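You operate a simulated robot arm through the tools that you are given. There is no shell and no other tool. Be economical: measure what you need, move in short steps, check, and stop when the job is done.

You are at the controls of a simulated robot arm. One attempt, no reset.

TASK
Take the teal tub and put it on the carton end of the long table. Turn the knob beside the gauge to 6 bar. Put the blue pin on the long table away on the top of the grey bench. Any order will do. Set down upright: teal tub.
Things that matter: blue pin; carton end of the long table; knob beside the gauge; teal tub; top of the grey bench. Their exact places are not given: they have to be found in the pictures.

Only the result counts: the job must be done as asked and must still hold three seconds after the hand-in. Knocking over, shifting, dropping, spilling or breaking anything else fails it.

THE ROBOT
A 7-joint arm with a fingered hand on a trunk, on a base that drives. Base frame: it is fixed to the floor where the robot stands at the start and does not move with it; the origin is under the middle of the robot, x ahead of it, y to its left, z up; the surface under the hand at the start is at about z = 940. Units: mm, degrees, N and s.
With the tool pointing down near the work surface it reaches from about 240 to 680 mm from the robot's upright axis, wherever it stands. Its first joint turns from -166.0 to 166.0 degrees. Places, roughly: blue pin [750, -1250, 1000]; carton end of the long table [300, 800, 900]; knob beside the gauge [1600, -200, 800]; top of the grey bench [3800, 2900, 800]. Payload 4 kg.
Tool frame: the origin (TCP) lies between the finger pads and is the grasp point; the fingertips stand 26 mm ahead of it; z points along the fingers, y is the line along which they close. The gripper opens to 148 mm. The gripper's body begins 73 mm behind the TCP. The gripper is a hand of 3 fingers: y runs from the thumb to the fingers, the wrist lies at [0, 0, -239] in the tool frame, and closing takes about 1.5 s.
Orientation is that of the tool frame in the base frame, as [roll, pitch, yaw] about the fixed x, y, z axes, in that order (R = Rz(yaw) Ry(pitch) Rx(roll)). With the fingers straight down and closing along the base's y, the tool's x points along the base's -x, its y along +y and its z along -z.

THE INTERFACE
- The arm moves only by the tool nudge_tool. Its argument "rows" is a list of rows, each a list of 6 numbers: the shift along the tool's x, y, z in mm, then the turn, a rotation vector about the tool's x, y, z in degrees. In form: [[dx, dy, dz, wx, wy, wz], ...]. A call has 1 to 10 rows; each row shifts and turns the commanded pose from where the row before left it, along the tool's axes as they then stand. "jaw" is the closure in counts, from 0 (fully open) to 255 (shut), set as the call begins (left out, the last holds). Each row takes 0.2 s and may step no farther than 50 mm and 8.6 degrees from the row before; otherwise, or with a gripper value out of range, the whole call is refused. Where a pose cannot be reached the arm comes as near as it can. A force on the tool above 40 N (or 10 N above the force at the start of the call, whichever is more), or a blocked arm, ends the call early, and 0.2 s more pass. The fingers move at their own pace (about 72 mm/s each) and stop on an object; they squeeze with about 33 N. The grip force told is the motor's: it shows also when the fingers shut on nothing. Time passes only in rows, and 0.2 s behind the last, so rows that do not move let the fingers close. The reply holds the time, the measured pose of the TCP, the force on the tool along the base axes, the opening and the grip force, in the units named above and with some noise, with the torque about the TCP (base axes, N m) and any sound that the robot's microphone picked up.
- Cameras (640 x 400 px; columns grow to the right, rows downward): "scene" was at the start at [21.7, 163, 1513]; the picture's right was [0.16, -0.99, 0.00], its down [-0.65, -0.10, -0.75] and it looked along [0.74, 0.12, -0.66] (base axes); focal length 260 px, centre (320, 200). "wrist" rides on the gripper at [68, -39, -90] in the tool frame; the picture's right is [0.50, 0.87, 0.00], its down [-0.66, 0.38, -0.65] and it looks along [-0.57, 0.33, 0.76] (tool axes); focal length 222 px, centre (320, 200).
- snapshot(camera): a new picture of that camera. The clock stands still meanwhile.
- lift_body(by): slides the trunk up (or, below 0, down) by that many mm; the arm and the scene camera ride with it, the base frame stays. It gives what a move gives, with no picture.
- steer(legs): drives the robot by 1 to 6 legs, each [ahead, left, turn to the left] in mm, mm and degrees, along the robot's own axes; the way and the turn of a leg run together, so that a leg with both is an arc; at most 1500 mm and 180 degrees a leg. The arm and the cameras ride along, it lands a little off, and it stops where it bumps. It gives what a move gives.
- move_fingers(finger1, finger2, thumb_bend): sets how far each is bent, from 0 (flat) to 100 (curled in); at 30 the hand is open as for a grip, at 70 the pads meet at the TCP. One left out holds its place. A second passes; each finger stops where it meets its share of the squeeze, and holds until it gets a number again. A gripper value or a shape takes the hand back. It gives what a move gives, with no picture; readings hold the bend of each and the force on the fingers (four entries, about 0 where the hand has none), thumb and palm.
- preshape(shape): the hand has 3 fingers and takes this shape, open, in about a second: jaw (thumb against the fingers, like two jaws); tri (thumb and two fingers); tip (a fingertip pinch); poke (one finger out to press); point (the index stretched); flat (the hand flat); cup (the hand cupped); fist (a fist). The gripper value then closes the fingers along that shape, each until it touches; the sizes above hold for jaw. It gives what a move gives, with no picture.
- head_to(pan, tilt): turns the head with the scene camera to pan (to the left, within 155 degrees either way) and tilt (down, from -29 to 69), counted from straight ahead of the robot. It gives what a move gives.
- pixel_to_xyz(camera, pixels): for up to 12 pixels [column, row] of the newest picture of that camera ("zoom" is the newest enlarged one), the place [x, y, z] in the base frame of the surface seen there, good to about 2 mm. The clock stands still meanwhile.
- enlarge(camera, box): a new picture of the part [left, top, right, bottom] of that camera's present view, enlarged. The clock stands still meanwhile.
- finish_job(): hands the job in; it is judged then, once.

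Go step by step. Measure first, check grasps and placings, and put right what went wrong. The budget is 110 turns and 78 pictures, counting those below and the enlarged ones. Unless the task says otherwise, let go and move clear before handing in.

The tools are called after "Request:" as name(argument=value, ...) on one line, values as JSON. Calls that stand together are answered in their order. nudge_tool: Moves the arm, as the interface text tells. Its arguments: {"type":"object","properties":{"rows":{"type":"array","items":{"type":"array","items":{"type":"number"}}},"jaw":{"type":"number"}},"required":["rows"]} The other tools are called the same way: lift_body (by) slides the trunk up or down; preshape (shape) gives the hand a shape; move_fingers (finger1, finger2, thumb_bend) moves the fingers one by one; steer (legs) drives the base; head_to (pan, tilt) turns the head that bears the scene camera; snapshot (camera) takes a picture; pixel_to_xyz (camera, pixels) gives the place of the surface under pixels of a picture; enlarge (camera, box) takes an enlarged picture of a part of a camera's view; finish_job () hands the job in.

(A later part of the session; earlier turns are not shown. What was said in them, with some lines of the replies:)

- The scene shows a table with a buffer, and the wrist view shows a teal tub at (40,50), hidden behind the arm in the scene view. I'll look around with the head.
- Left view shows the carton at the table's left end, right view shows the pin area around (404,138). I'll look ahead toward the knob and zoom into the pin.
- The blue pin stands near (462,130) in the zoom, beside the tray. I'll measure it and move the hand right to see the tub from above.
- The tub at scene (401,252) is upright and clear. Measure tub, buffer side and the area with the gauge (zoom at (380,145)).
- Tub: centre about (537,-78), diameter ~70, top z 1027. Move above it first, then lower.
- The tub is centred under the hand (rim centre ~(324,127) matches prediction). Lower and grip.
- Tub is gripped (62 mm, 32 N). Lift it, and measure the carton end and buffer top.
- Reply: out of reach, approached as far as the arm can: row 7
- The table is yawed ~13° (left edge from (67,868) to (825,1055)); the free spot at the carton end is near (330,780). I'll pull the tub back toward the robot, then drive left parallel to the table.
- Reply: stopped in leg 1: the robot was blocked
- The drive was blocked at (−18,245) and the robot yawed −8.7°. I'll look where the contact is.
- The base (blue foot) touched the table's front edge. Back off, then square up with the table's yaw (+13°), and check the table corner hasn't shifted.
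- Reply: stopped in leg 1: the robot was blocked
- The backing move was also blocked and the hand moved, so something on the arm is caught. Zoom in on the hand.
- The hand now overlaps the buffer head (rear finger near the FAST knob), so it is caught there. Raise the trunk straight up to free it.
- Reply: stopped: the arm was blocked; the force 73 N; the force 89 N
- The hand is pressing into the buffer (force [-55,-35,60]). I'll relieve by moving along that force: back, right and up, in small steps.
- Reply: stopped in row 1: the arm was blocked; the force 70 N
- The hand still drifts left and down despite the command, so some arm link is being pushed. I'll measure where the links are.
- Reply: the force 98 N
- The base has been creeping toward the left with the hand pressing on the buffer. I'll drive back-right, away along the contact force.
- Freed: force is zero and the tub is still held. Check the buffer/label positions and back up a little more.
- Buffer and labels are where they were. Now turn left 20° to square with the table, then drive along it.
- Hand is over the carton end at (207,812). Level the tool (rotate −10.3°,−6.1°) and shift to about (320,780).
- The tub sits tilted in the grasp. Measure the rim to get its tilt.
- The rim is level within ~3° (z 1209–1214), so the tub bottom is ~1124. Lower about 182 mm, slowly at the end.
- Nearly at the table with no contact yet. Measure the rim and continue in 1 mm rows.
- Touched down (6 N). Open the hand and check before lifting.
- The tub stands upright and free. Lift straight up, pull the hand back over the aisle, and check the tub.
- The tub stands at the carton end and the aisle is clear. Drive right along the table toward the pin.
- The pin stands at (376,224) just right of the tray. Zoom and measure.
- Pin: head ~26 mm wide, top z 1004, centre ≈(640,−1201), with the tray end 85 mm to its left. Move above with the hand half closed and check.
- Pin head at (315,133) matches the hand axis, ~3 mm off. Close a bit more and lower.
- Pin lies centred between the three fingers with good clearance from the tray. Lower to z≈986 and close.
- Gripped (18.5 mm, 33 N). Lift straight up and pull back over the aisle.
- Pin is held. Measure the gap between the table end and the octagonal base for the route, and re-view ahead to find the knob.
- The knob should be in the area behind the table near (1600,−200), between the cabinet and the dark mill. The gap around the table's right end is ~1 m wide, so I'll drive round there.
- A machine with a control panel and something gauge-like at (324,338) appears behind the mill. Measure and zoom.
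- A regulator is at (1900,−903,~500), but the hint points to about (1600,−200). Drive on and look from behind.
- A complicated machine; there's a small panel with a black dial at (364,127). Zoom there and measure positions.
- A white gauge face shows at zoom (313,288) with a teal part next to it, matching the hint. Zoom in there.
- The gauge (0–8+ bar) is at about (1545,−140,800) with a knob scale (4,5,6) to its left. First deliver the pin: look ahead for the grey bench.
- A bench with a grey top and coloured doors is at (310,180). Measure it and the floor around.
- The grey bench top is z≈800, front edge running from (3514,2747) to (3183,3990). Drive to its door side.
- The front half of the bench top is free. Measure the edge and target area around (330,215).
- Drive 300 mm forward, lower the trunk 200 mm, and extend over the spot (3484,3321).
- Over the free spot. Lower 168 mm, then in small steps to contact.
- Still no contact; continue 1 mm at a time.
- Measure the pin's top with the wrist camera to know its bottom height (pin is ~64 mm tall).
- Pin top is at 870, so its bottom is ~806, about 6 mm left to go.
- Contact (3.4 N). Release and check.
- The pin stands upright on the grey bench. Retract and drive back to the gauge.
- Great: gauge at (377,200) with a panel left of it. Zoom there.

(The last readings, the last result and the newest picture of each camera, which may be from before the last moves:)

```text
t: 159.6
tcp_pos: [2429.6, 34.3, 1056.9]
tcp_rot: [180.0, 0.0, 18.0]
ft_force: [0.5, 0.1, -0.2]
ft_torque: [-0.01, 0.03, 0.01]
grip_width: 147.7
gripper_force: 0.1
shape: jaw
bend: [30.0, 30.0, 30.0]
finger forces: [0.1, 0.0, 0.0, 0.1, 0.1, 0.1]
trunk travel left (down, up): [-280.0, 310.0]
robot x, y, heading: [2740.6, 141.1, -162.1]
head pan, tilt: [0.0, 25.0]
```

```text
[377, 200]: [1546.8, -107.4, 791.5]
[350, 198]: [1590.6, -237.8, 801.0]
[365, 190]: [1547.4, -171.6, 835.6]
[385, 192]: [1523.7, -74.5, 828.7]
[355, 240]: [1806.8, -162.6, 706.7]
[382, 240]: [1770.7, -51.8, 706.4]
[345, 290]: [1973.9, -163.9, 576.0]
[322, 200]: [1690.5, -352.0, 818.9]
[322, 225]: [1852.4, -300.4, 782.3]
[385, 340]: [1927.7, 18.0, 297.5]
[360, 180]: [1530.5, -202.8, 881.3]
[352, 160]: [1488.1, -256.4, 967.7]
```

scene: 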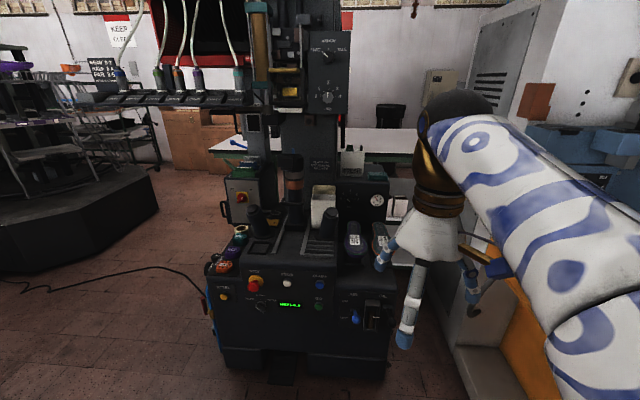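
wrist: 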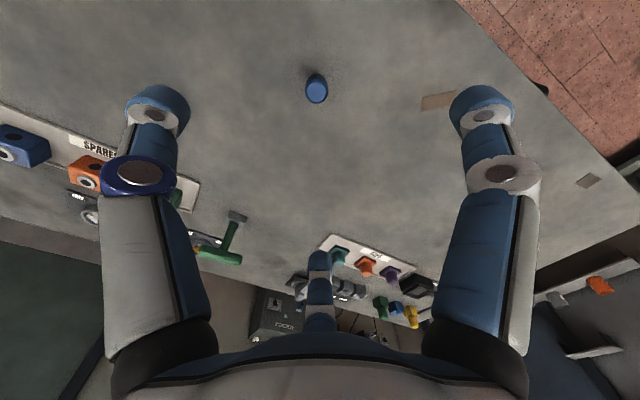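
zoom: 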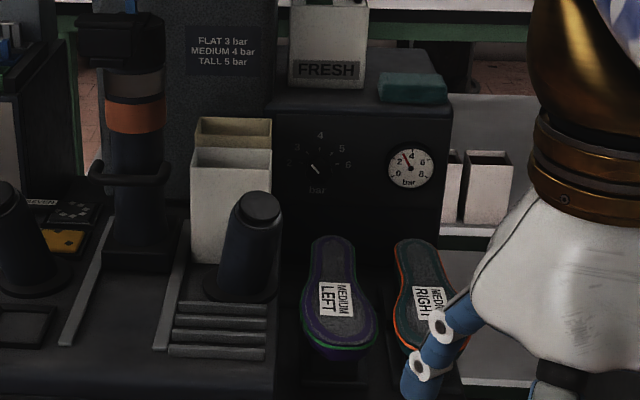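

The knob is black at zoom (318,168), with numbers 2–6 around. Zoom closer.

Request:
enlarge(camera="scene", box=[338, 184, 390, 214])

Request:
pixel_to_xyz(camera="zoom", pixels=[[100, 150], [80, 170], [110, 200], [130, 160], [150, 200], [90, 205], [200, 200], [90, 260], [130, 250], [480, 210], [105, 170], [300, 350]])

```text
12.31 times, centred on (364, 199) of scene
```

zoom: 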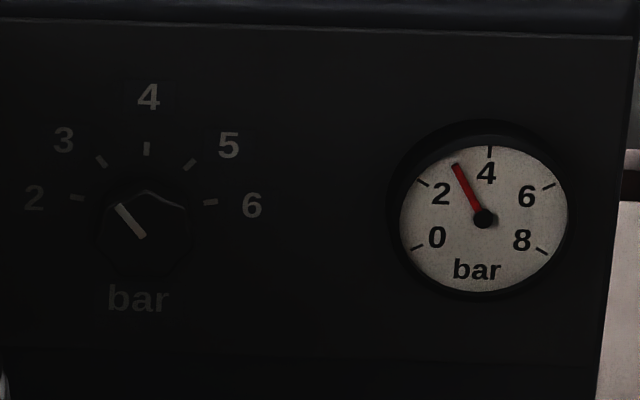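

```text
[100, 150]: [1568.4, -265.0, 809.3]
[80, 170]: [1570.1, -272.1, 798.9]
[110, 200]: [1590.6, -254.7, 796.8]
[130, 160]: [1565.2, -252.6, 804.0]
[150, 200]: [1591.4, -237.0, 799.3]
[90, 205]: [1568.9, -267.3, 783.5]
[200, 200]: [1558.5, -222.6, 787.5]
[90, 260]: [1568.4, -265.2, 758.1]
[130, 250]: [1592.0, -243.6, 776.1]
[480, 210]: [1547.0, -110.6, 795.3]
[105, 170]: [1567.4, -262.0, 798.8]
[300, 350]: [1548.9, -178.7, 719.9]
```

Knob: front centre ≈(1592,−241,785), ~42 mm wide, sticking out ~28 mm; panel faces heading ~13°. Pointer is at 3 (ticks 40°/bar), so it needs +120° clockwise. I'll drive closer, squaring up to the panel, and measure surroundings.

Request:
steer(legs=[[402, 74, 0], [0, 0, -4.5]])

Request:
head_to(pan=5, tilt=35)

Request:
enlarge(camera="scene", box=[230, 60, 430, 260])

```text
t: 162.6
tcp_pos: [2058.6, -133.8, 1058.4]
tcp_rot: [-179.9, 0.0, 13.0]
ft_force: [0.3, 0.1, 0.2]
ft_torque: [0.0, -0.04, 0.01]
grip_width: 147.8
gripper_force: 0.2
shape: jaw
bend: [30.0, 30.0, 30.0]
finger forces: [0.0, 0.0, 0.0, 0.0, 0.0, 0.1]
trunk travel left (down, up): [-280.0, 310.0]
robot x, y, heading: [2381.7, -54.9, -167.3]
head pan, tilt: [0.0, 25.0]
```

```text
t: 163.4
tcp_pos: [2059.2, -132.8, 1058.6]
tcp_rot: [-180.0, 0.0, 13.0]
ft_force: [-0.6, -0.8, 0.2]
ft_torque: [-0.01, 0.03, -0.03]
grip_width: 147.9
gripper_force: 0.0
shape: jaw
bend: [30.0, 30.0, 30.0]
finger forces: [0.0, 0.1, 0.0, 0.1, 0.0, 0.0]
trunk travel left (down, up): [-280.0, 310.0]
robot x, y, heading: [2375.7, -58.6, -166.9]
head pan, tilt: [5.0, 35.0]
```

```text
2.00 times, centred on (330, 160) of scene
```

zoom: 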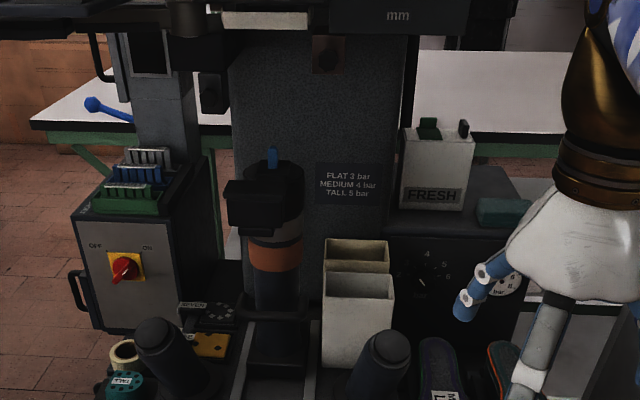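

Request:
pixel_to_xyz(camera="zoom", pixels=[[422, 285], [392, 290], [388, 245], [390, 360], [388, 340], [410, 355], [435, 345], [500, 350], [465, 60], [400, 33], [460, 10], [440, 375]])

Request:
enlarge(camera="scene", box=[400, 160, 480, 220])

```text
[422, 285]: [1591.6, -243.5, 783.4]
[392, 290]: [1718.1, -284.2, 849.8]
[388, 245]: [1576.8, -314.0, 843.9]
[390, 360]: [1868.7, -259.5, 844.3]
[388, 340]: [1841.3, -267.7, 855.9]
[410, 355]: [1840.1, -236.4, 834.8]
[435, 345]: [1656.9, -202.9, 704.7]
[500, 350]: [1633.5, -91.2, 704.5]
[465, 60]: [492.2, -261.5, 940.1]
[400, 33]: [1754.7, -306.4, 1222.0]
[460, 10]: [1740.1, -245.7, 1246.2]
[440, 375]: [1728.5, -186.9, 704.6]
```

```text
6.67 times, centred on (440, 190) of scene
```

zoom: 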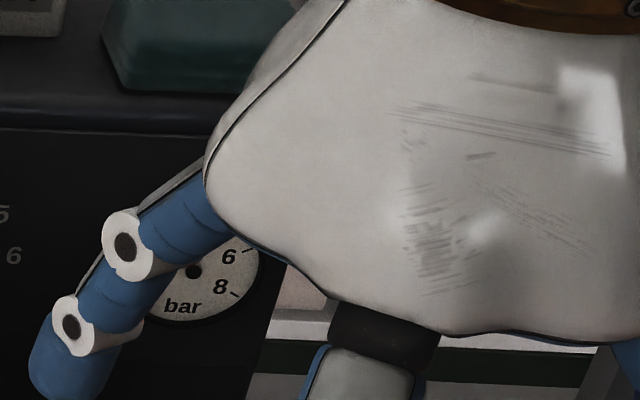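

Surroundings measured: post right edge (1841,−236), top z 856; bin edge (1718,−284); shoes z 705. I'll approach tilted ~18° from above so wrist and camera clear them: first roll the hand −131.6° (camera on top), then go forward and pitch.

Request:
nudge_tool(rows=[[0, 0, 0, 0, 0, -8.225], [0, 0, 0, 0, 0, -8.225], [0, 0, 0, 0, 0, -8.225], [0, 0, 0, 0, 0, -8.225], [0, 0, 0, 0, 0, -8.225], [0, 0, 0, 0, 0, -8.225], [0, 0, 0, 0, 0, -8.225], [0, 0, 0, 0, 0, -8.225]], jaw=110)

Request:
nudge_tool(rows=[[0, 0, 0, 0, 0, -8.225], [0, 0, 0, 0, 0, -8.225], [0, 0, 0, 0, 0, -8.225], [0, 0, 0, 0, 0, -8.225], [0, 0, 0, 0, 0, -8.225], [0, 0, 0, 0, 0, -8.225], [0, 0, 0, 0, 0, -8.225], [0, 0, 0, 0, 0, -8.225]])

```text
t: 165.2
tcp_pos: [2059.6, -134.1, 1057.5]
tcp_rot: [-179.9, 0.1, 78.9]
ft_force: [-0.9, -0.8, -0.2]
ft_torque: [-0.01, -0.02, 0.01]
grip_width: 84.7
gripper_force: 0.0
shape: jaw
bend: [33.0, 33.0, 70.0]
finger forces: [0.0, 0.0, 0.1, 0.0, 0.0, 0.0]
trunk travel left (down, up): [-280.0, 310.0]
robot x, y, heading: [2377.7, -51.2, -167.1]
head pan, tilt: [5.0, 35.0]
```

```text
t: 167.0
tcp_pos: [2062.4, -140.5, 1045.4]
tcp_rot: [-179.9, -0.1, 144.5]
ft_force: [1.1, -0.2, 0.1]
ft_torque: [0.03, 0.0, -0.05]
grip_width: 84.7
gripper_force: 0.1
shape: jaw
bend: [33.0, 33.0, 70.0]
finger forces: [0.1, 0.1, 0.1, 0.0, 0.0, 0.1]
out of reach, approached as far as the arm can: row 8
trunk travel left (down, up): [-280.0, 310.0]
robot x, y, heading: [2375.7, -56.4, -167.2]
head pan, tilt: [5.0, 35.0]
```

Roll done (yaw 144.5). Now move forward 130 mm, then pitch.

Request:
nudge_tool(rows=[[27.8, -33.1, 0, 0, 0, 0], [27.8, -33.1, 0, 0, 0, 0], [27.8, -33.1, 0, 0, 0, 0]])

Request:
nudge_tool(rows=[[0, 0, 0, 5.52, 4.64, 0], [0, 0, 0, 5.52, 4.64, 0], [0, 0, 0, 5.52, 4.64, 0], [0, 0, 0, 5.52, 4.64, 0], [0, 0, 0, 5.52, 4.64, 0], [0, 0, 0, 5.52, 4.64, 0], [0, 0, 0, 5.52, 4.64, 0], [0, 0, 0, 5.52, 4.64, 0], [0, 0, 0, 5.52, 4.64, 0], [0, 0, 0, 5.52, 4.64, 0]])

Request:
snapshot(camera="scene")

```text
t: 167.8
tcp_pos: [1959.6, -189.6, 1013.0]
tcp_rot: [-179.7, -0.1, 144.4]
ft_force: [0.9, 0.0, 0.4]
ft_torque: [-0.02, 0.02, -0.02]
grip_width: 84.7
gripper_force: 0.1
shape: jaw
bend: [33.0, 33.0, 70.0]
finger forces: [0.1, 0.1, 0.0, 0.1, 0.0, 0.0]
out of reach, approached as far as the arm can: row 1, 2, 3
trunk travel left (down, up): [-280.0, 310.0]
robot x, y, heading: [2379.9, -56.0, -167.3]
head pan, tilt: [5.0, 35.0]
```

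```text
t: 170.0
tcp_pos: [1960.6, -189.9, 1012.7]
tcp_rot: [-112.8, -37.8, 119.0]
ft_force: [-0.2, 0.6, 0.1]
ft_torque: [0.0, 0.0, 0.01]
grip_width: 84.7
gripper_force: 0.0
shape: jaw
bend: [33.0, 33.0, 70.0]
finger forces: [0.0, 0.0, 0.0, 0.1, 0.0, 0.0]
trunk travel left (down, up): [-280.0, 310.0]
robot x, y, heading: [2377.5, -57.4, -166.9]
head pan, tilt: [5.0, 35.0]
```

```text
13 pictures are left
```

scene: 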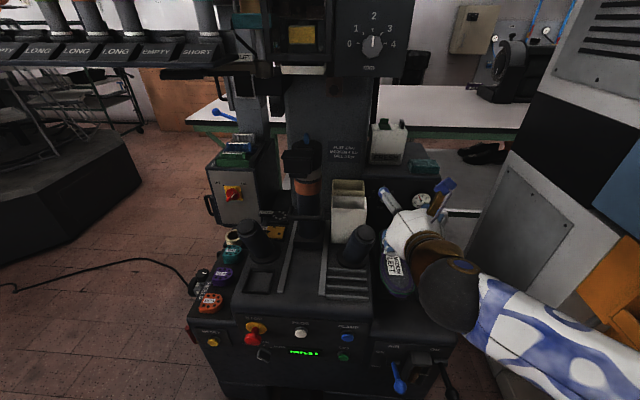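

Pose as planned (tool axis tilted ~18° down toward the knob, camera on top). Move to a pre-approach point 90 mm off the knob.

Request:
nudge_tool(rows=[[-4.35, 13.9, 41.1, 0, 0, 0], [-4.35, 13.9, 41.1, 0, 0, 0], [-4.35, 13.9, 41.1, 0, 0, 0], [-4.35, 13.9, 41.1, 0, 0, 0], [-4.35, 13.9, 41.1, 0, 0, 0], [-4.35, 13.9, 41.1, 0, 0, 0], [-4.35, 13.9, 41.1, 0, 0, 0], [-4.35, 13.9, 41.1, 0, 0, 0]])

Request:
snapshot(camera="wrist")

```text
t: 171.8
tcp_pos: [1677.8, -217.1, 811.4]
tcp_rot: [-112.9, -37.9, 118.9]
ft_force: [0.7, -0.1, 0.3]
ft_torque: [0.01, 0.01, -0.03]
grip_width: 84.6
gripper_force: 0.0
shape: jaw
bend: [33.0, 33.0, 70.0]
finger forces: [0.0, 0.0, 0.0, 0.0, 0.1, 0.0]
trunk travel left (down, up): [-280.0, 310.0]
robot x, y, heading: [2374.9, -59.7, -166.9]
head pan, tilt: [5.0, 35.0]
```

```text
12 pictures are left
```

wrist: 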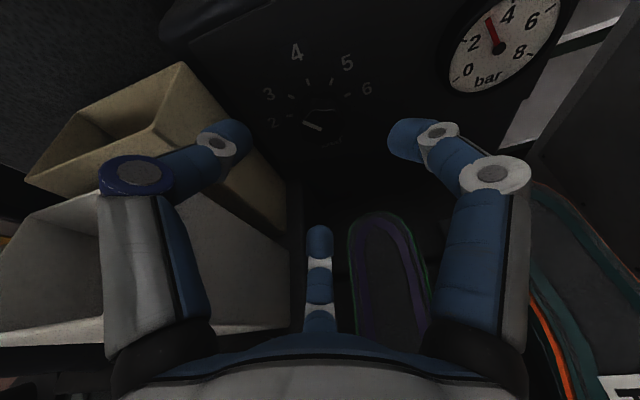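

The knob at (320,130) sits right on the hand axis as predicted. Quick measure, then advance 70 mm.

Request:
pixel_to_xyz(camera="wrist", pixels=[[315, 125], [325, 128], [320, 138], [308, 118], [335, 120], [305, 130], [336, 138]])

Request:
nudge_tool(rows=[[0, 0, 30, 0, 0, 0], [0, 0, 25, 0, 0, 0], [0, 0, 10, 0, 0, 0], [0, 0, 0, 0, 0, 0]])

Request:
snapshot(camera="wrist")

```text
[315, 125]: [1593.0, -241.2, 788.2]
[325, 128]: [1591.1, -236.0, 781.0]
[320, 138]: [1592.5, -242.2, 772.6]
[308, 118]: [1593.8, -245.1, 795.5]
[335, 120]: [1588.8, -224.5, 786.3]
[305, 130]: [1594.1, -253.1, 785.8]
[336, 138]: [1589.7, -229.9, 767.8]
```

```text
t: 172.8
tcp_pos: [1617.6, -232.1, 792.1]
tcp_rot: [-113.0, -37.8, 118.9]
ft_force: [-0.1, 0.6, -0.3]
ft_torque: [0.0, -0.02, -0.01]
grip_width: 84.2
gripper_force: 0.0
shape: jaw
bend: [33.0, 33.0, 70.0]
finger forces: [0.1, 0.0, 0.1, 0.0, 0.1, 0.0]
trunk travel left (down, up): [-280.0, 310.0]
robot x, y, heading: [2378.1, -61.5, -166.9]
head pan, tilt: [5.0, 35.0]
```

```text
11 pictures are left
```

wrist: 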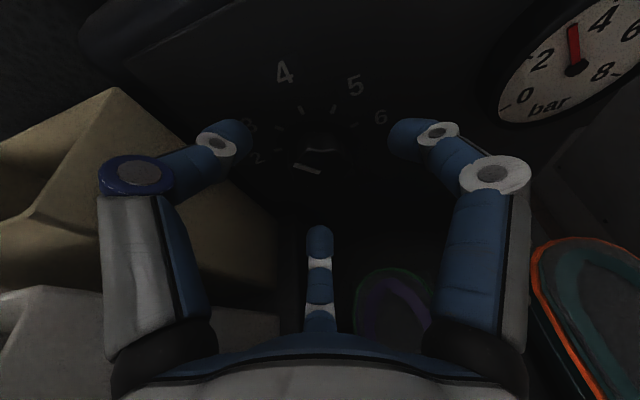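

Aligned. Advance the last 25 mm, then close.

Request:
nudge_tool(rows=[[0, 0, 10, 0, 0, 0], [0, 0, 8, 0, 0, 0], [0, 0, 6, 0, 0, 0], [0, 0, 0, 0, 0, 0]])

Request:
nudge_tool(rows=[[0, 0, 0, 0, 0, 0], [0, 0, 0, 0, 0, 0], [0, 0, 0, 0, 0, 0], [0, 0, 0, 0, 0, 0], [0, 0, 0, 0, 0, 0], [0, 0, 0, 0, 0, 0]], jaw=255)

Request:
snapshot(camera="wrist")

```text
t: 173.7
tcp_pos: [1600.7, -238.5, 787.3]
tcp_rot: [-112.5, -37.8, 119.2]
ft_force: [28.6, 8.0, 10.1]
ft_torque: [-0.66, 1.2, 0.82]
grip_width: 82.4
gripper_force: 0.0
shape: jaw
bend: [33.0, 33.0, 72.0]
finger forces: [0.1, 0.0, 0.1, 0.1, 29.7, 0.1]
trunk travel left (down, up): [-280.0, 310.0]
robot x, y, heading: [2383.2, -57.7, -167.0]
head pan, tilt: [5.0, 35.0]
stopped in row 4: the force on the tool passed its limit at 41 N (the readings are from after the stop); the commanded pose is now the measured one
```

```text
t: 175.1
tcp_pos: [1597.4, -236.3, 785.3]
tcp_rot: [-112.9, -37.7, 119.1]
ft_force: [10.2, 11.7, -6.3]
ft_torque: [0.08, -0.15, -0.37]
grip_width: 39.2
gripper_force: 33.2
shape: jaw
bend: [76.0, 74.0, 73.0]
finger forces: [37.6, 33.3, 0.0, 0.0, 20.4, 0.1]
trunk travel left (down, up): [-280.0, 310.0]
robot x, y, heading: [2377.4, -58.6, -166.7]
head pan, tilt: [5.0, 35.0]
```

```text
10 pictures are left
```

wrist: 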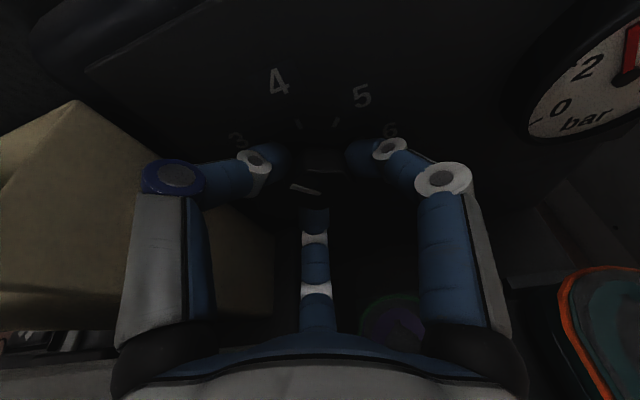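

Knob gripped (39 mm). Turn clockwise 40° about the knob axis in 5 rows.

Request:
nudge_tool(rows=[[0, 0, 0, 1.74, -1.73, 7.61], [0, 0, 0, 1.74, -1.73, 7.61], [0, 0, 0, 1.74, -1.73, 7.61], [0, 0, 0, 1.74, -1.73, 7.61], [0, 0, 0, 1.74, -1.73, 7.61]])

Request:
snapshot(camera="wrist")

```text
t: 176.3
tcp_pos: [1596.7, -235.9, 783.8]
tcp_rot: [-102.6, 1.2, 115.6]
ft_force: [12.5, 18.8, -10.5]
ft_torque: [0.15, -0.36, -0.46]
grip_width: 38.3
gripper_force: 32.8
shape: jaw
bend: [76.0, 74.0, 73.0]
finger forces: [42.7, 31.3, 0.0, 0.0, 21.8, 0.0]
trunk travel left (down, up): [-280.0, 310.0]
robot x, y, heading: [2376.2, -56.2, -166.8]
head pan, tilt: [5.0, 35.0]
```

```text
9 pictures are left
```

wrist: 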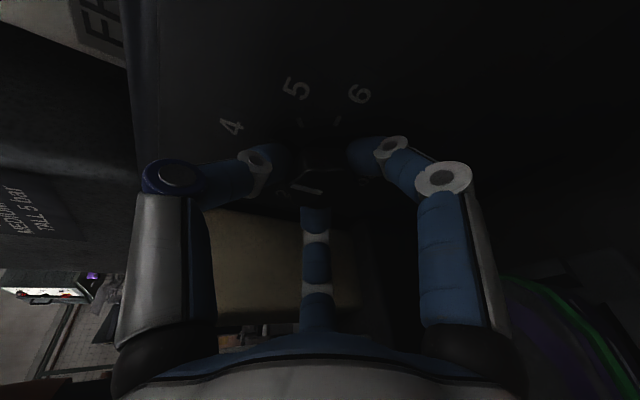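

The pointer stripe kept its place in the hand, so the knob followed. Turn another 40°.

Request:
nudge_tool(rows=[[0, 0, 0, 1.74, -1.73, 7.61], [0, 0, 0, 1.74, -1.73, 7.61], [0, 0, 0, 1.74, -1.73, 7.61], [0, 0, 0, 1.74, -1.73, 7.61], [0, 0, 0, 1.74, -1.73, 7.61]])

Request:
head_to(pan=0, tilt=30)

Request:
enlarge(camera="scene", box=[310, 130, 490, 260])

```text
t: 176.8
tcp_pos: [1598.0, -236.2, 787.4]
tcp_rot: [-101.6, 11.1, 115.8]
ft_force: [16.5, 8.5, -15.2]
ft_torque: [0.17, -0.41, -0.12]
grip_width: 37.9
gripper_force: 33.2
shape: jaw
bend: [75.0, 74.0, 74.0]
finger forces: [37.4, 30.6, 0.0, 0.0, 17.2, 0.0]
out of reach, approached as far as the arm can: row 1, 2
trunk travel left (down, up): [-280.0, 310.0]
robot x, y, heading: [2378.0, -55.0, -167.0]
head pan, tilt: [5.0, 35.0]
stopped in row 2: the force on the tool passed its limit at 45 N (the readings are from after the stop); the commanded pose is now the measured one
```

```text
t: 177.4
tcp_pos: [1596.3, -237.3, 788.7]
tcp_rot: [-101.4, 11.0, 115.9]
ft_force: [18.4, 12.7, -19.9]
ft_torque: [0.25, -0.59, -0.13]
grip_width: 36.7
gripper_force: 32.7
shape: jaw
bend: [75.0, 74.0, 74.0]
finger forces: [38.9, 29.2, 0.1, 0.0, 14.3, 0.0]
trunk travel left (down, up): [-280.0, 310.0]
robot x, y, heading: [2378.9, -54.8, -167.0]
head pan, tilt: [0.0, 30.0]
```

```text
3.08 times, centred on (400, 195) of scene
```

zoom: 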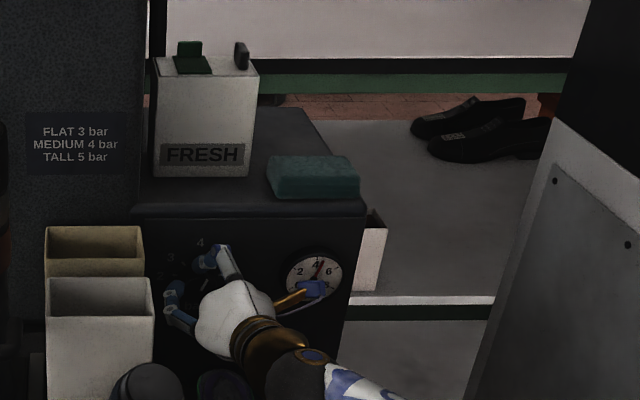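

Gauge now reads ~4.3 and the wrist hit its joint limit, so regrip: open, retreat along the knob axis, turn the hand back 50°.

Request:
nudge_tool(rows=[[0, 0, 0, 0, 0, 0], [0, 0, 0, 0, 0, 0], [0, 0, 0, 0, 0, 0], [0, 0, 0, 0, 0, 0], [-3.3, 3.3, -14.3, 0, 0, 0], [-4.4, 4.4, -19, 0, 0, 0]], jaw=110)

Request:
nudge_tool(rows=[[0, 0, 0, -1.53, 1.52, -6.68], [0, 0, 0, -1.53, 1.52, -6.68], [0, 0, 0, -1.53, 1.52, -6.68], [0, 0, 0, -1.53, 1.52, -6.68], [0, 0, 0, -1.53, 1.52, -6.68], [0, 0, 0, -1.53, 1.52, -6.68], [0, 0, 0, -1.53, 1.52, -6.68]])

```text
t: 178.8
tcp_pos: [1630.1, -230.3, 790.9]
tcp_rot: [-101.9, 11.0, 115.8]
ft_force: [-0.7, 0.0, 0.0]
ft_torque: [0.0, -0.02, 0.0]
grip_width: 83.4
gripper_force: 0.0
shape: jaw
bend: [33.0, 33.0, 70.0]
finger forces: [0.1, 0.0, 0.0, 0.1, 0.0, 0.0]
trunk travel left (down, up): [-280.0, 310.0]
robot x, y, heading: [2377.2, -57.7, -167.0]
head pan, tilt: [0.0, 30.0]
```

```text
t: 180.4
tcp_pos: [1630.2, -229.9, 789.7]
tcp_rot: [-113.7, -36.9, 119.7]
ft_force: [-0.3, -0.2, -0.7]
ft_torque: [0.01, -0.01, -0.04]
grip_width: 83.8
gripper_force: 0.0
shape: jaw
bend: [33.0, 33.0, 70.0]
finger forces: [0.0, 0.1, 0.1, 0.0, 0.1, 0.0]
trunk travel left (down, up): [-280.0, 310.0]
robot x, y, heading: [2378.3, -58.6, -166.8]
head pan, tilt: [0.0, 30.0]
```

Hand is back; go in again and grip.

Request:
nudge_tool(rows=[[0.8, -0.7, 12, 0, 0, 0], [0.8, -0.7, 11, 0, 0, 0], [0.8, -0.6, 8.5, 0, 0, 0], [0, 0, 0, 0, 0, 0]])

Request:
nudge_tool(rows=[[0, 0, 0, 0, 0, 0], [0, 0, 0, 0, 0, 0], [0, 0, 0, 0, 0, 0], [0, 0, 0, 0, 0, 0], [0, 0, 0, 0, 0, 0], [0, 0, 0, 0, 0, 0]], jaw=255)

Request:
nudge_tool(rows=[[0, 0, 0, 1.74, -1.73, 7.61], [0, 0, 0, 1.74, -1.73, 7.61], [0, 0, 0, 1.74, -1.73, 7.61], [0, 0, 0, 1.74, -1.73, 7.61], [0, 0, 0, 1.74, -1.73, 7.61]])

Request:
enlarge(camera="scene", box=[350, 185, 420, 235])

```text
t: 181.4
tcp_pos: [1601.2, -240.1, 785.6]
tcp_rot: [-113.5, -36.8, 119.9]
ft_force: [21.5, 4.4, 4.4]
ft_torque: [-0.24, 0.79, 0.72]
grip_width: 82.0
gripper_force: 0.1
shape: jaw
bend: [33.0, 33.0, 69.0]
finger forces: [0.0, 0.0, 0.1, 0.0, 21.8, 0.0]
trunk travel left (down, up): [-280.0, 310.0]
robot x, y, heading: [2378.5, -54.7, -167.1]
head pan, tilt: [0.0, 30.0]
```

```text
t: 182.8
tcp_pos: [1600.4, -237.9, 783.0]
tcp_rot: [-113.7, -36.7, 119.7]
ft_force: [5.0, 9.9, -6.5]
ft_torque: [0.06, -0.18, -0.17]
grip_width: 37.7
gripper_force: 32.6
shape: jaw
bend: [76.0, 59.0, 73.0]
finger forces: [34.2, 34.3, 0.0, 0.1, 19.7, 0.0]
trunk travel left (down, up): [-280.0, 310.0]
robot x, y, heading: [2380.9, -60.0, -167.1]
head pan, tilt: [0.0, 30.0]
```

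```text
t: 184.0
tcp_pos: [1600.2, -238.3, 783.8]
tcp_rot: [-103.3, 2.2, 115.8]
ft_force: [8.3, 10.0, -12.2]
ft_torque: [0.35, -0.31, -0.35]
grip_width: 36.6
gripper_force: 33.1
shape: jaw
bend: [75.0, 61.0, 73.0]
finger forces: [41.5, 32.9, 0.1, 0.1, 20.3, 0.0]
trunk travel left (down, up): [-280.0, 310.0]
robot x, y, heading: [2377.7, -58.4, -167.0]
head pan, tilt: [0.0, 30.0]
```

```text
8.00 times, centred on (385, 210) of scene
```

zoom: 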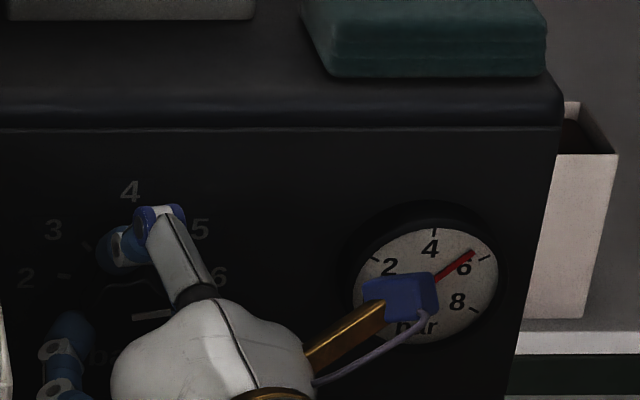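

Gauge is close to 6 now. Release, retreat, and inspect the pointer without occlusion.

Request:
nudge_tool(rows=[[0, 0, 0, 0, 0, 0], [0, 0, 0, 0, 0, 0], [0, 0, 0, 0, 0, 0], [0, 0, 0, 0, 0, 0], [-3.3, 3.3, -14.3, 0, 0, 0], [-4.4, 4.4, -19, 0, 0, 0]], jaw=110)

Request:
nudge_tool(rows=[[0, 0, 0, -1.53, 1.52, -6.68], [0, 0, 0, -1.53, 1.52, -6.68], [0, 0, 0, -1.53, 1.52, -6.68], [0, 0, 0, -1.53, 1.52, -6.68], [0, 0, 0, -1.53, 1.52, -6.68], [0, 0, 0, -1.3, 1.3, -5.5]])

Request:
enlarge(camera="scene", box=[350, 185, 420, 235])

```text
t: 185.4
tcp_pos: [1635.7, -231.3, 784.7]
tcp_rot: [-103.3, 1.9, 115.7]
ft_force: [-1.2, -0.8, 0.4]
ft_torque: [0.0, -0.02, 0.0]
grip_width: 83.9
gripper_force: 0.0
shape: jaw
bend: [33.0, 33.0, 70.0]
finger forces: [0.0, 0.0, 0.0, 0.0, 0.0, 0.0]
trunk travel left (down, up): [-280.0, 310.0]
robot x, y, heading: [2376.4, -56.9, -167.1]
head pan, tilt: [0.0, 30.0]
```

```text
t: 186.8
tcp_pos: [1635.1, -230.8, 783.7]
tcp_rot: [-114.0, -37.8, 120.1]
ft_force: [-0.4, 0.2, 0.0]
ft_torque: [-0.02, -0.01, -0.02]
grip_width: 83.8
gripper_force: 0.1
shape: jaw
bend: [33.0, 33.0, 70.0]
finger forces: [0.0, 0.1, 0.0, 0.0, 0.0, 0.0]
trunk travel left (down, up): [-280.0, 310.0]
robot x, y, heading: [2379.4, -52.9, -167.0]
head pan, tilt: [0.0, 30.0]
```

```text
8.00 times, centred on (385, 210) of scene
```

zoom: 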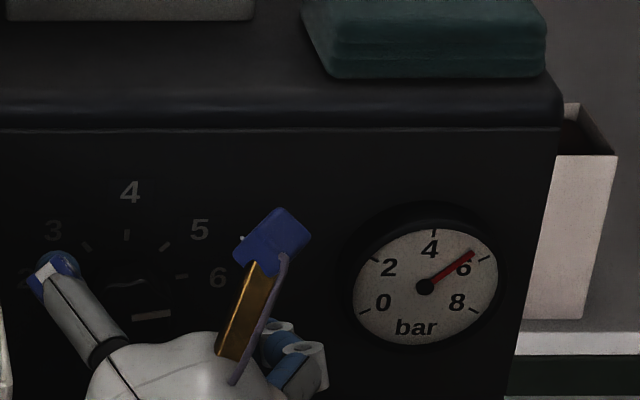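

Gauge looks like ~5.5 whereas the pointer looks near 6; zoom tighter on the knob to settle this.

Request:
enlarge(camera="scene", box=[350, 204, 386, 232])

Request:
pixel_to_xyz(camera="zoom", pixels=[[260, 230], [280, 240], [300, 225], [240, 210], [300, 200], [270, 262], [320, 240]])

```text
14.29 times, centred on (368, 218) of scene
```

zoom: 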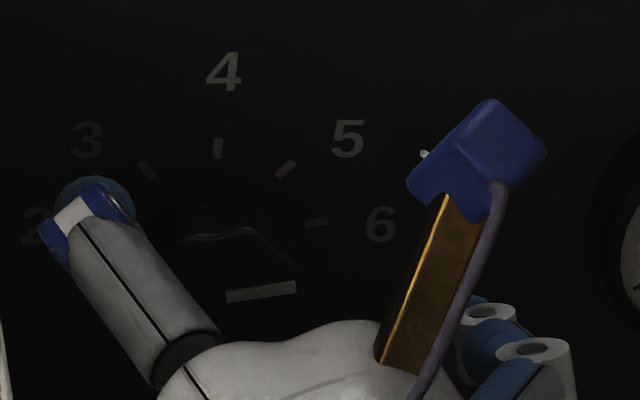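

```text
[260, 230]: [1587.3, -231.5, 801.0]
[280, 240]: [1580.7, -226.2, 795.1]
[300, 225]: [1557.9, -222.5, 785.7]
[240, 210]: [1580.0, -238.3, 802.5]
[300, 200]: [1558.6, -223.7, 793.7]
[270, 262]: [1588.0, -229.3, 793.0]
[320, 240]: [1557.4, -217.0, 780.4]
```

Measure the pointer stripe's two ends in 3D.

Request:
pixel_to_xyz(camera="zoom", pixels=[[230, 296], [293, 287], [240, 295], [285, 289], [262, 292], [318, 222], [220, 148], [286, 169], [145, 170], [215, 300]])

```text
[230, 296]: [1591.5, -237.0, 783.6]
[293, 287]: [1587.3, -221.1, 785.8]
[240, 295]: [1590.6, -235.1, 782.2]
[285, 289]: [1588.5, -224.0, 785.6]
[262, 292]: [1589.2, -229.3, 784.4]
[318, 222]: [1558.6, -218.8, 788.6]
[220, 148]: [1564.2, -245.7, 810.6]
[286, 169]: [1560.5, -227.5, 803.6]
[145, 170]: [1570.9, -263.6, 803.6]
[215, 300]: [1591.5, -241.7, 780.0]
```

The pointer stripe computes to ~81° versus the "6" tick at 80°, so the knob is at 6; the gauge seemed lower. Let time pass while backing the hand off, and zoom the gauge and knob.

Request:
nudge_tool(rows=[[0, 0, -20, 0, 0, 0], [0, 0, -25, 0, 0, 0], [0, 0, -25, 0, 0, 0], [0, 0, 0, 0, 0, 0], [0, 0, 0, 0, 0, 0], [0, 0, 0, 0, 0, 0]])

Request:
enlarge(camera="scene", box=[350, 200, 418, 236])

```text
t: 188.2
tcp_pos: [1696.3, -214.5, 807.5]
tcp_rot: [-113.9, -37.6, 120.0]
ft_force: [-0.3, -0.1, 0.0]
ft_torque: [0.0, 0.02, 0.0]
grip_width: 83.6
gripper_force: 0.1
shape: jaw
bend: [33.0, 33.0, 70.0]
finger forces: [0.1, 0.0, 0.1, 0.0, 0.1, 0.1]
trunk travel left (down, up): [-280.0, 310.0]
robot x, y, heading: [2382.8, -52.9, -166.9]
head pan, tilt: [0.0, 30.0]
```

```text
9.41 times, centred on (384, 218) of scene
```

zoom: 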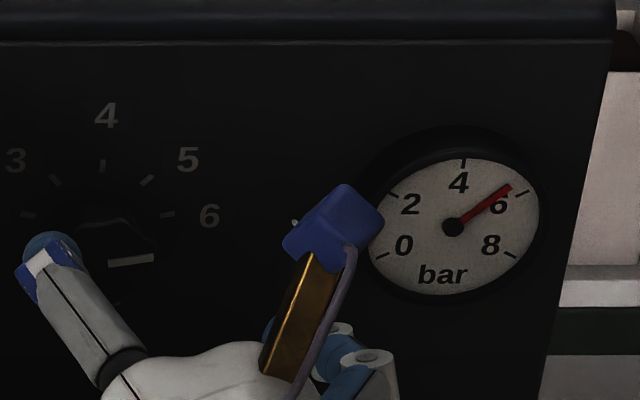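

Knob pointer is at ~81° (6), gauge reads ~5.56, perhaps lagging. Let some time pass (backing the hand away a bit more) and look again.

Request:
nudge_tool(rows=[[0, 0, -30, 0, 0, 0], [0, 0, -30, 0, 0, 0], [0, 0, 0, 0, 0, 0], [0, 0, 0, 0, 0, 0], [0, 0, 0, 0, 0, 0], [0, 0, 0, 0, 0, 0], [0, 0, 0, 0, 0, 0], [0, 0, 0, 0, 0, 0], [0, 0, 0, 0, 0, 0], [0, 0, 0, 0, 0, 0]])

Request:
nudge_tool(rows=[[0, 0, 0, 0, 0, 0], [0, 0, 0, 0, 0, 0], [0, 0, 0, 0, 0, 0], [0, 0, 0, 0, 0, 0], [0, 0, 0, 0, 0, 0], [0, 0, 0, 0, 0, 0], [0, 0, 0, 0, 0, 0], [0, 0, 0, 0, 0, 0], [0, 0, 0, 0, 0, 0], [0, 0, 0, 0, 0, 0]])

Request:
nudge_tool(rows=[[0, 0, 0, 0, 0, 0], [0, 0, 0, 0, 0, 0], [0, 0, 0, 0, 0, 0], [0, 0, 0, 0, 0, 0], [0, 0, 0, 0, 0, 0], [0, 0, 0, 0, 0, 0], [0, 0, 0, 0, 0, 0], [0, 0, 0, 0, 0, 0], [0, 0, 0, 0, 0, 0], [0, 0, 0, 0, 0, 0]])

Request:
enlarge(camera="scene", box=[350, 200, 418, 236])

```text
t: 190.4
tcp_pos: [1754.7, -199.3, 826.9]
tcp_rot: [-114.0, -37.6, 120.1]
ft_force: [0.9, -0.2, -0.3]
ft_torque: [0.02, 0.02, -0.02]
grip_width: 83.7
gripper_force: 0.1
shape: jaw
bend: [33.0, 33.0, 70.0]
finger forces: [0.1, 0.0, 0.0, 0.0, 0.0, 0.0]
trunk travel left (down, up): [-280.0, 310.0]
robot x, y, heading: [2381.4, -54.4, -167.0]
head pan, tilt: [0.0, 30.0]
```

```text
t: 192.6
tcp_pos: [1753.3, -198.2, 825.6]
tcp_rot: [-114.0, -37.6, 120.0]
ft_force: [-0.8, 0.0, -0.4]
ft_torque: [-0.01, 0.01, -0.02]
grip_width: 83.9
gripper_force: 0.0
shape: jaw
bend: [33.0, 33.0, 70.0]
finger forces: [0.0, 0.0, 0.0, 0.0, 0.0, 0.0]
trunk travel left (down, up): [-280.0, 310.0]
robot x, y, heading: [2378.0, -51.9, -167.0]
head pan, tilt: [0.0, 30.0]
```

```text
t: 194.8
tcp_pos: [1753.5, -199.3, 825.6]
tcp_rot: [-114.0, -37.7, 120.1]
ft_force: [-0.3, 0.3, -0.3]
ft_torque: [0.04, -0.03, 0.04]
grip_width: 83.8
gripper_force: 0.1
shape: jaw
bend: [33.0, 33.0, 70.0]
finger forces: [0.1, 0.0, 0.0, 0.1, 0.0, 0.1]
trunk travel left (down, up): [-280.0, 310.0]
robot x, y, heading: [2379.9, -56.5, -166.7]
head pan, tilt: [0.0, 30.0]
```

```text
9.41 times, centred on (384, 218) of scene
```

zoom: 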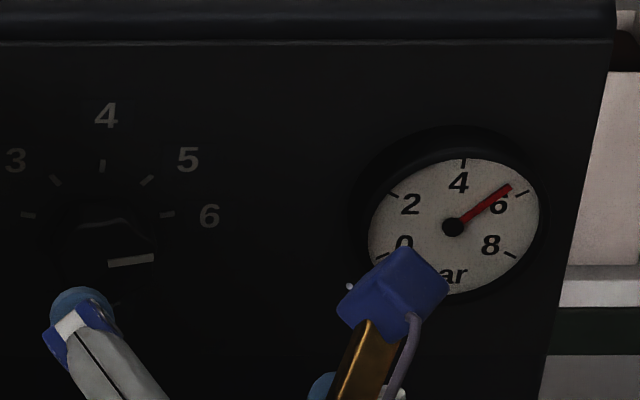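

Nothing changed over 6 s. Check both in 3D: needle ends, gauge ticks, and pointer ends.

Request:
pixel_to_xyz(camera="zoom", pixels=[[466, 217], [508, 188], [464, 165], [521, 193], [509, 253], [394, 197], [112, 262], [151, 258], [166, 214], [29, 215], [103, 165], [453, 226]])

```text
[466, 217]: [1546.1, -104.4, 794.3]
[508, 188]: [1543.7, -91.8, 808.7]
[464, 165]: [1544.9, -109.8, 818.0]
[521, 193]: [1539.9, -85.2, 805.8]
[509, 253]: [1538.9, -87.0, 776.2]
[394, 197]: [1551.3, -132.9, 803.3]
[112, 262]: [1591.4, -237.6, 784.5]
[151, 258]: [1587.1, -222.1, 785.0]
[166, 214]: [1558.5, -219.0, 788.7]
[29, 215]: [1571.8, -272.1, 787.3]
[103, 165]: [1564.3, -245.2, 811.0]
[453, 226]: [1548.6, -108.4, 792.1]
```

Both measurements hold: the knob's pointer stands at the printed 6 (≈80°, tick 80.4°), while the gauge needle shows ~5.5 and is static. The knob's own bar scale is what is to be set, so I leave it and withdraw the hand clear of the machine.

Request:
nudge_tool(rows=[[4.3, -13.9, -41, 0, 0, 0], [4.3, -13.9, -41, 0, 0, 0], [4.3, -13.9, -41, 0, 0, 0], [4.3, -13.9, -41, 0, 0, 0]])

Request:
enlarge(camera="scene", box=[340, 190, 424, 240])

```text
t: 195.8
tcp_pos: [1891.1, -187.8, 929.4]
tcp_rot: [-114.2, -37.7, 120.0]
ft_force: [-0.2, -0.1, 0.4]
ft_torque: [0.01, 0.01, 0.02]
grip_width: 83.5
gripper_force: 0.0
shape: jaw
bend: [33.0, 33.0, 70.0]
finger forces: [0.0, 0.1, 0.1, 0.0, 0.1, 0.0]
trunk travel left (down, up): [-280.0, 310.0]
robot x, y, heading: [2378.0, -57.7, -167.1]
head pan, tilt: [0.0, 30.0]
```

```text
7.62 times, centred on (382, 215) of scene
```

zoom: 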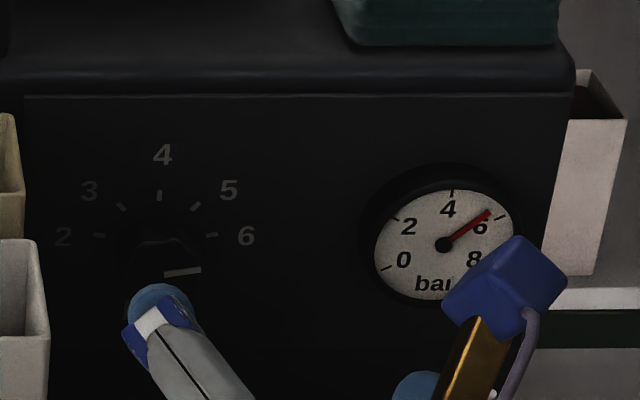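

The pointer still stands at 6 and the hand is clear. Handing in.

Request:
finish_job()

```text
The job is handed in.
```

I've handed in the job, but the gauge does not confirm the knob setting: its needle stopped at about 5.5 bar, although the knob's pointer is on its printed 6.

- **Teal tub:** it is standing upright on the carton end of the long table.
- **Blue pin:** it is standing on the top of the grey bench.
- **Knob:** I set it by its own printed bar scale. The gauge needle hadn't moved when I looked again about 6 seconds later. I left the knob there rather than turn it past its printed 6 to match the gauge.

While I was carrying the tub, the base bumped the long table and the hand pressed against the buffer. When I measured them afterwards, the table, the buffer and the labels were still in place. The hand is clear of everything.
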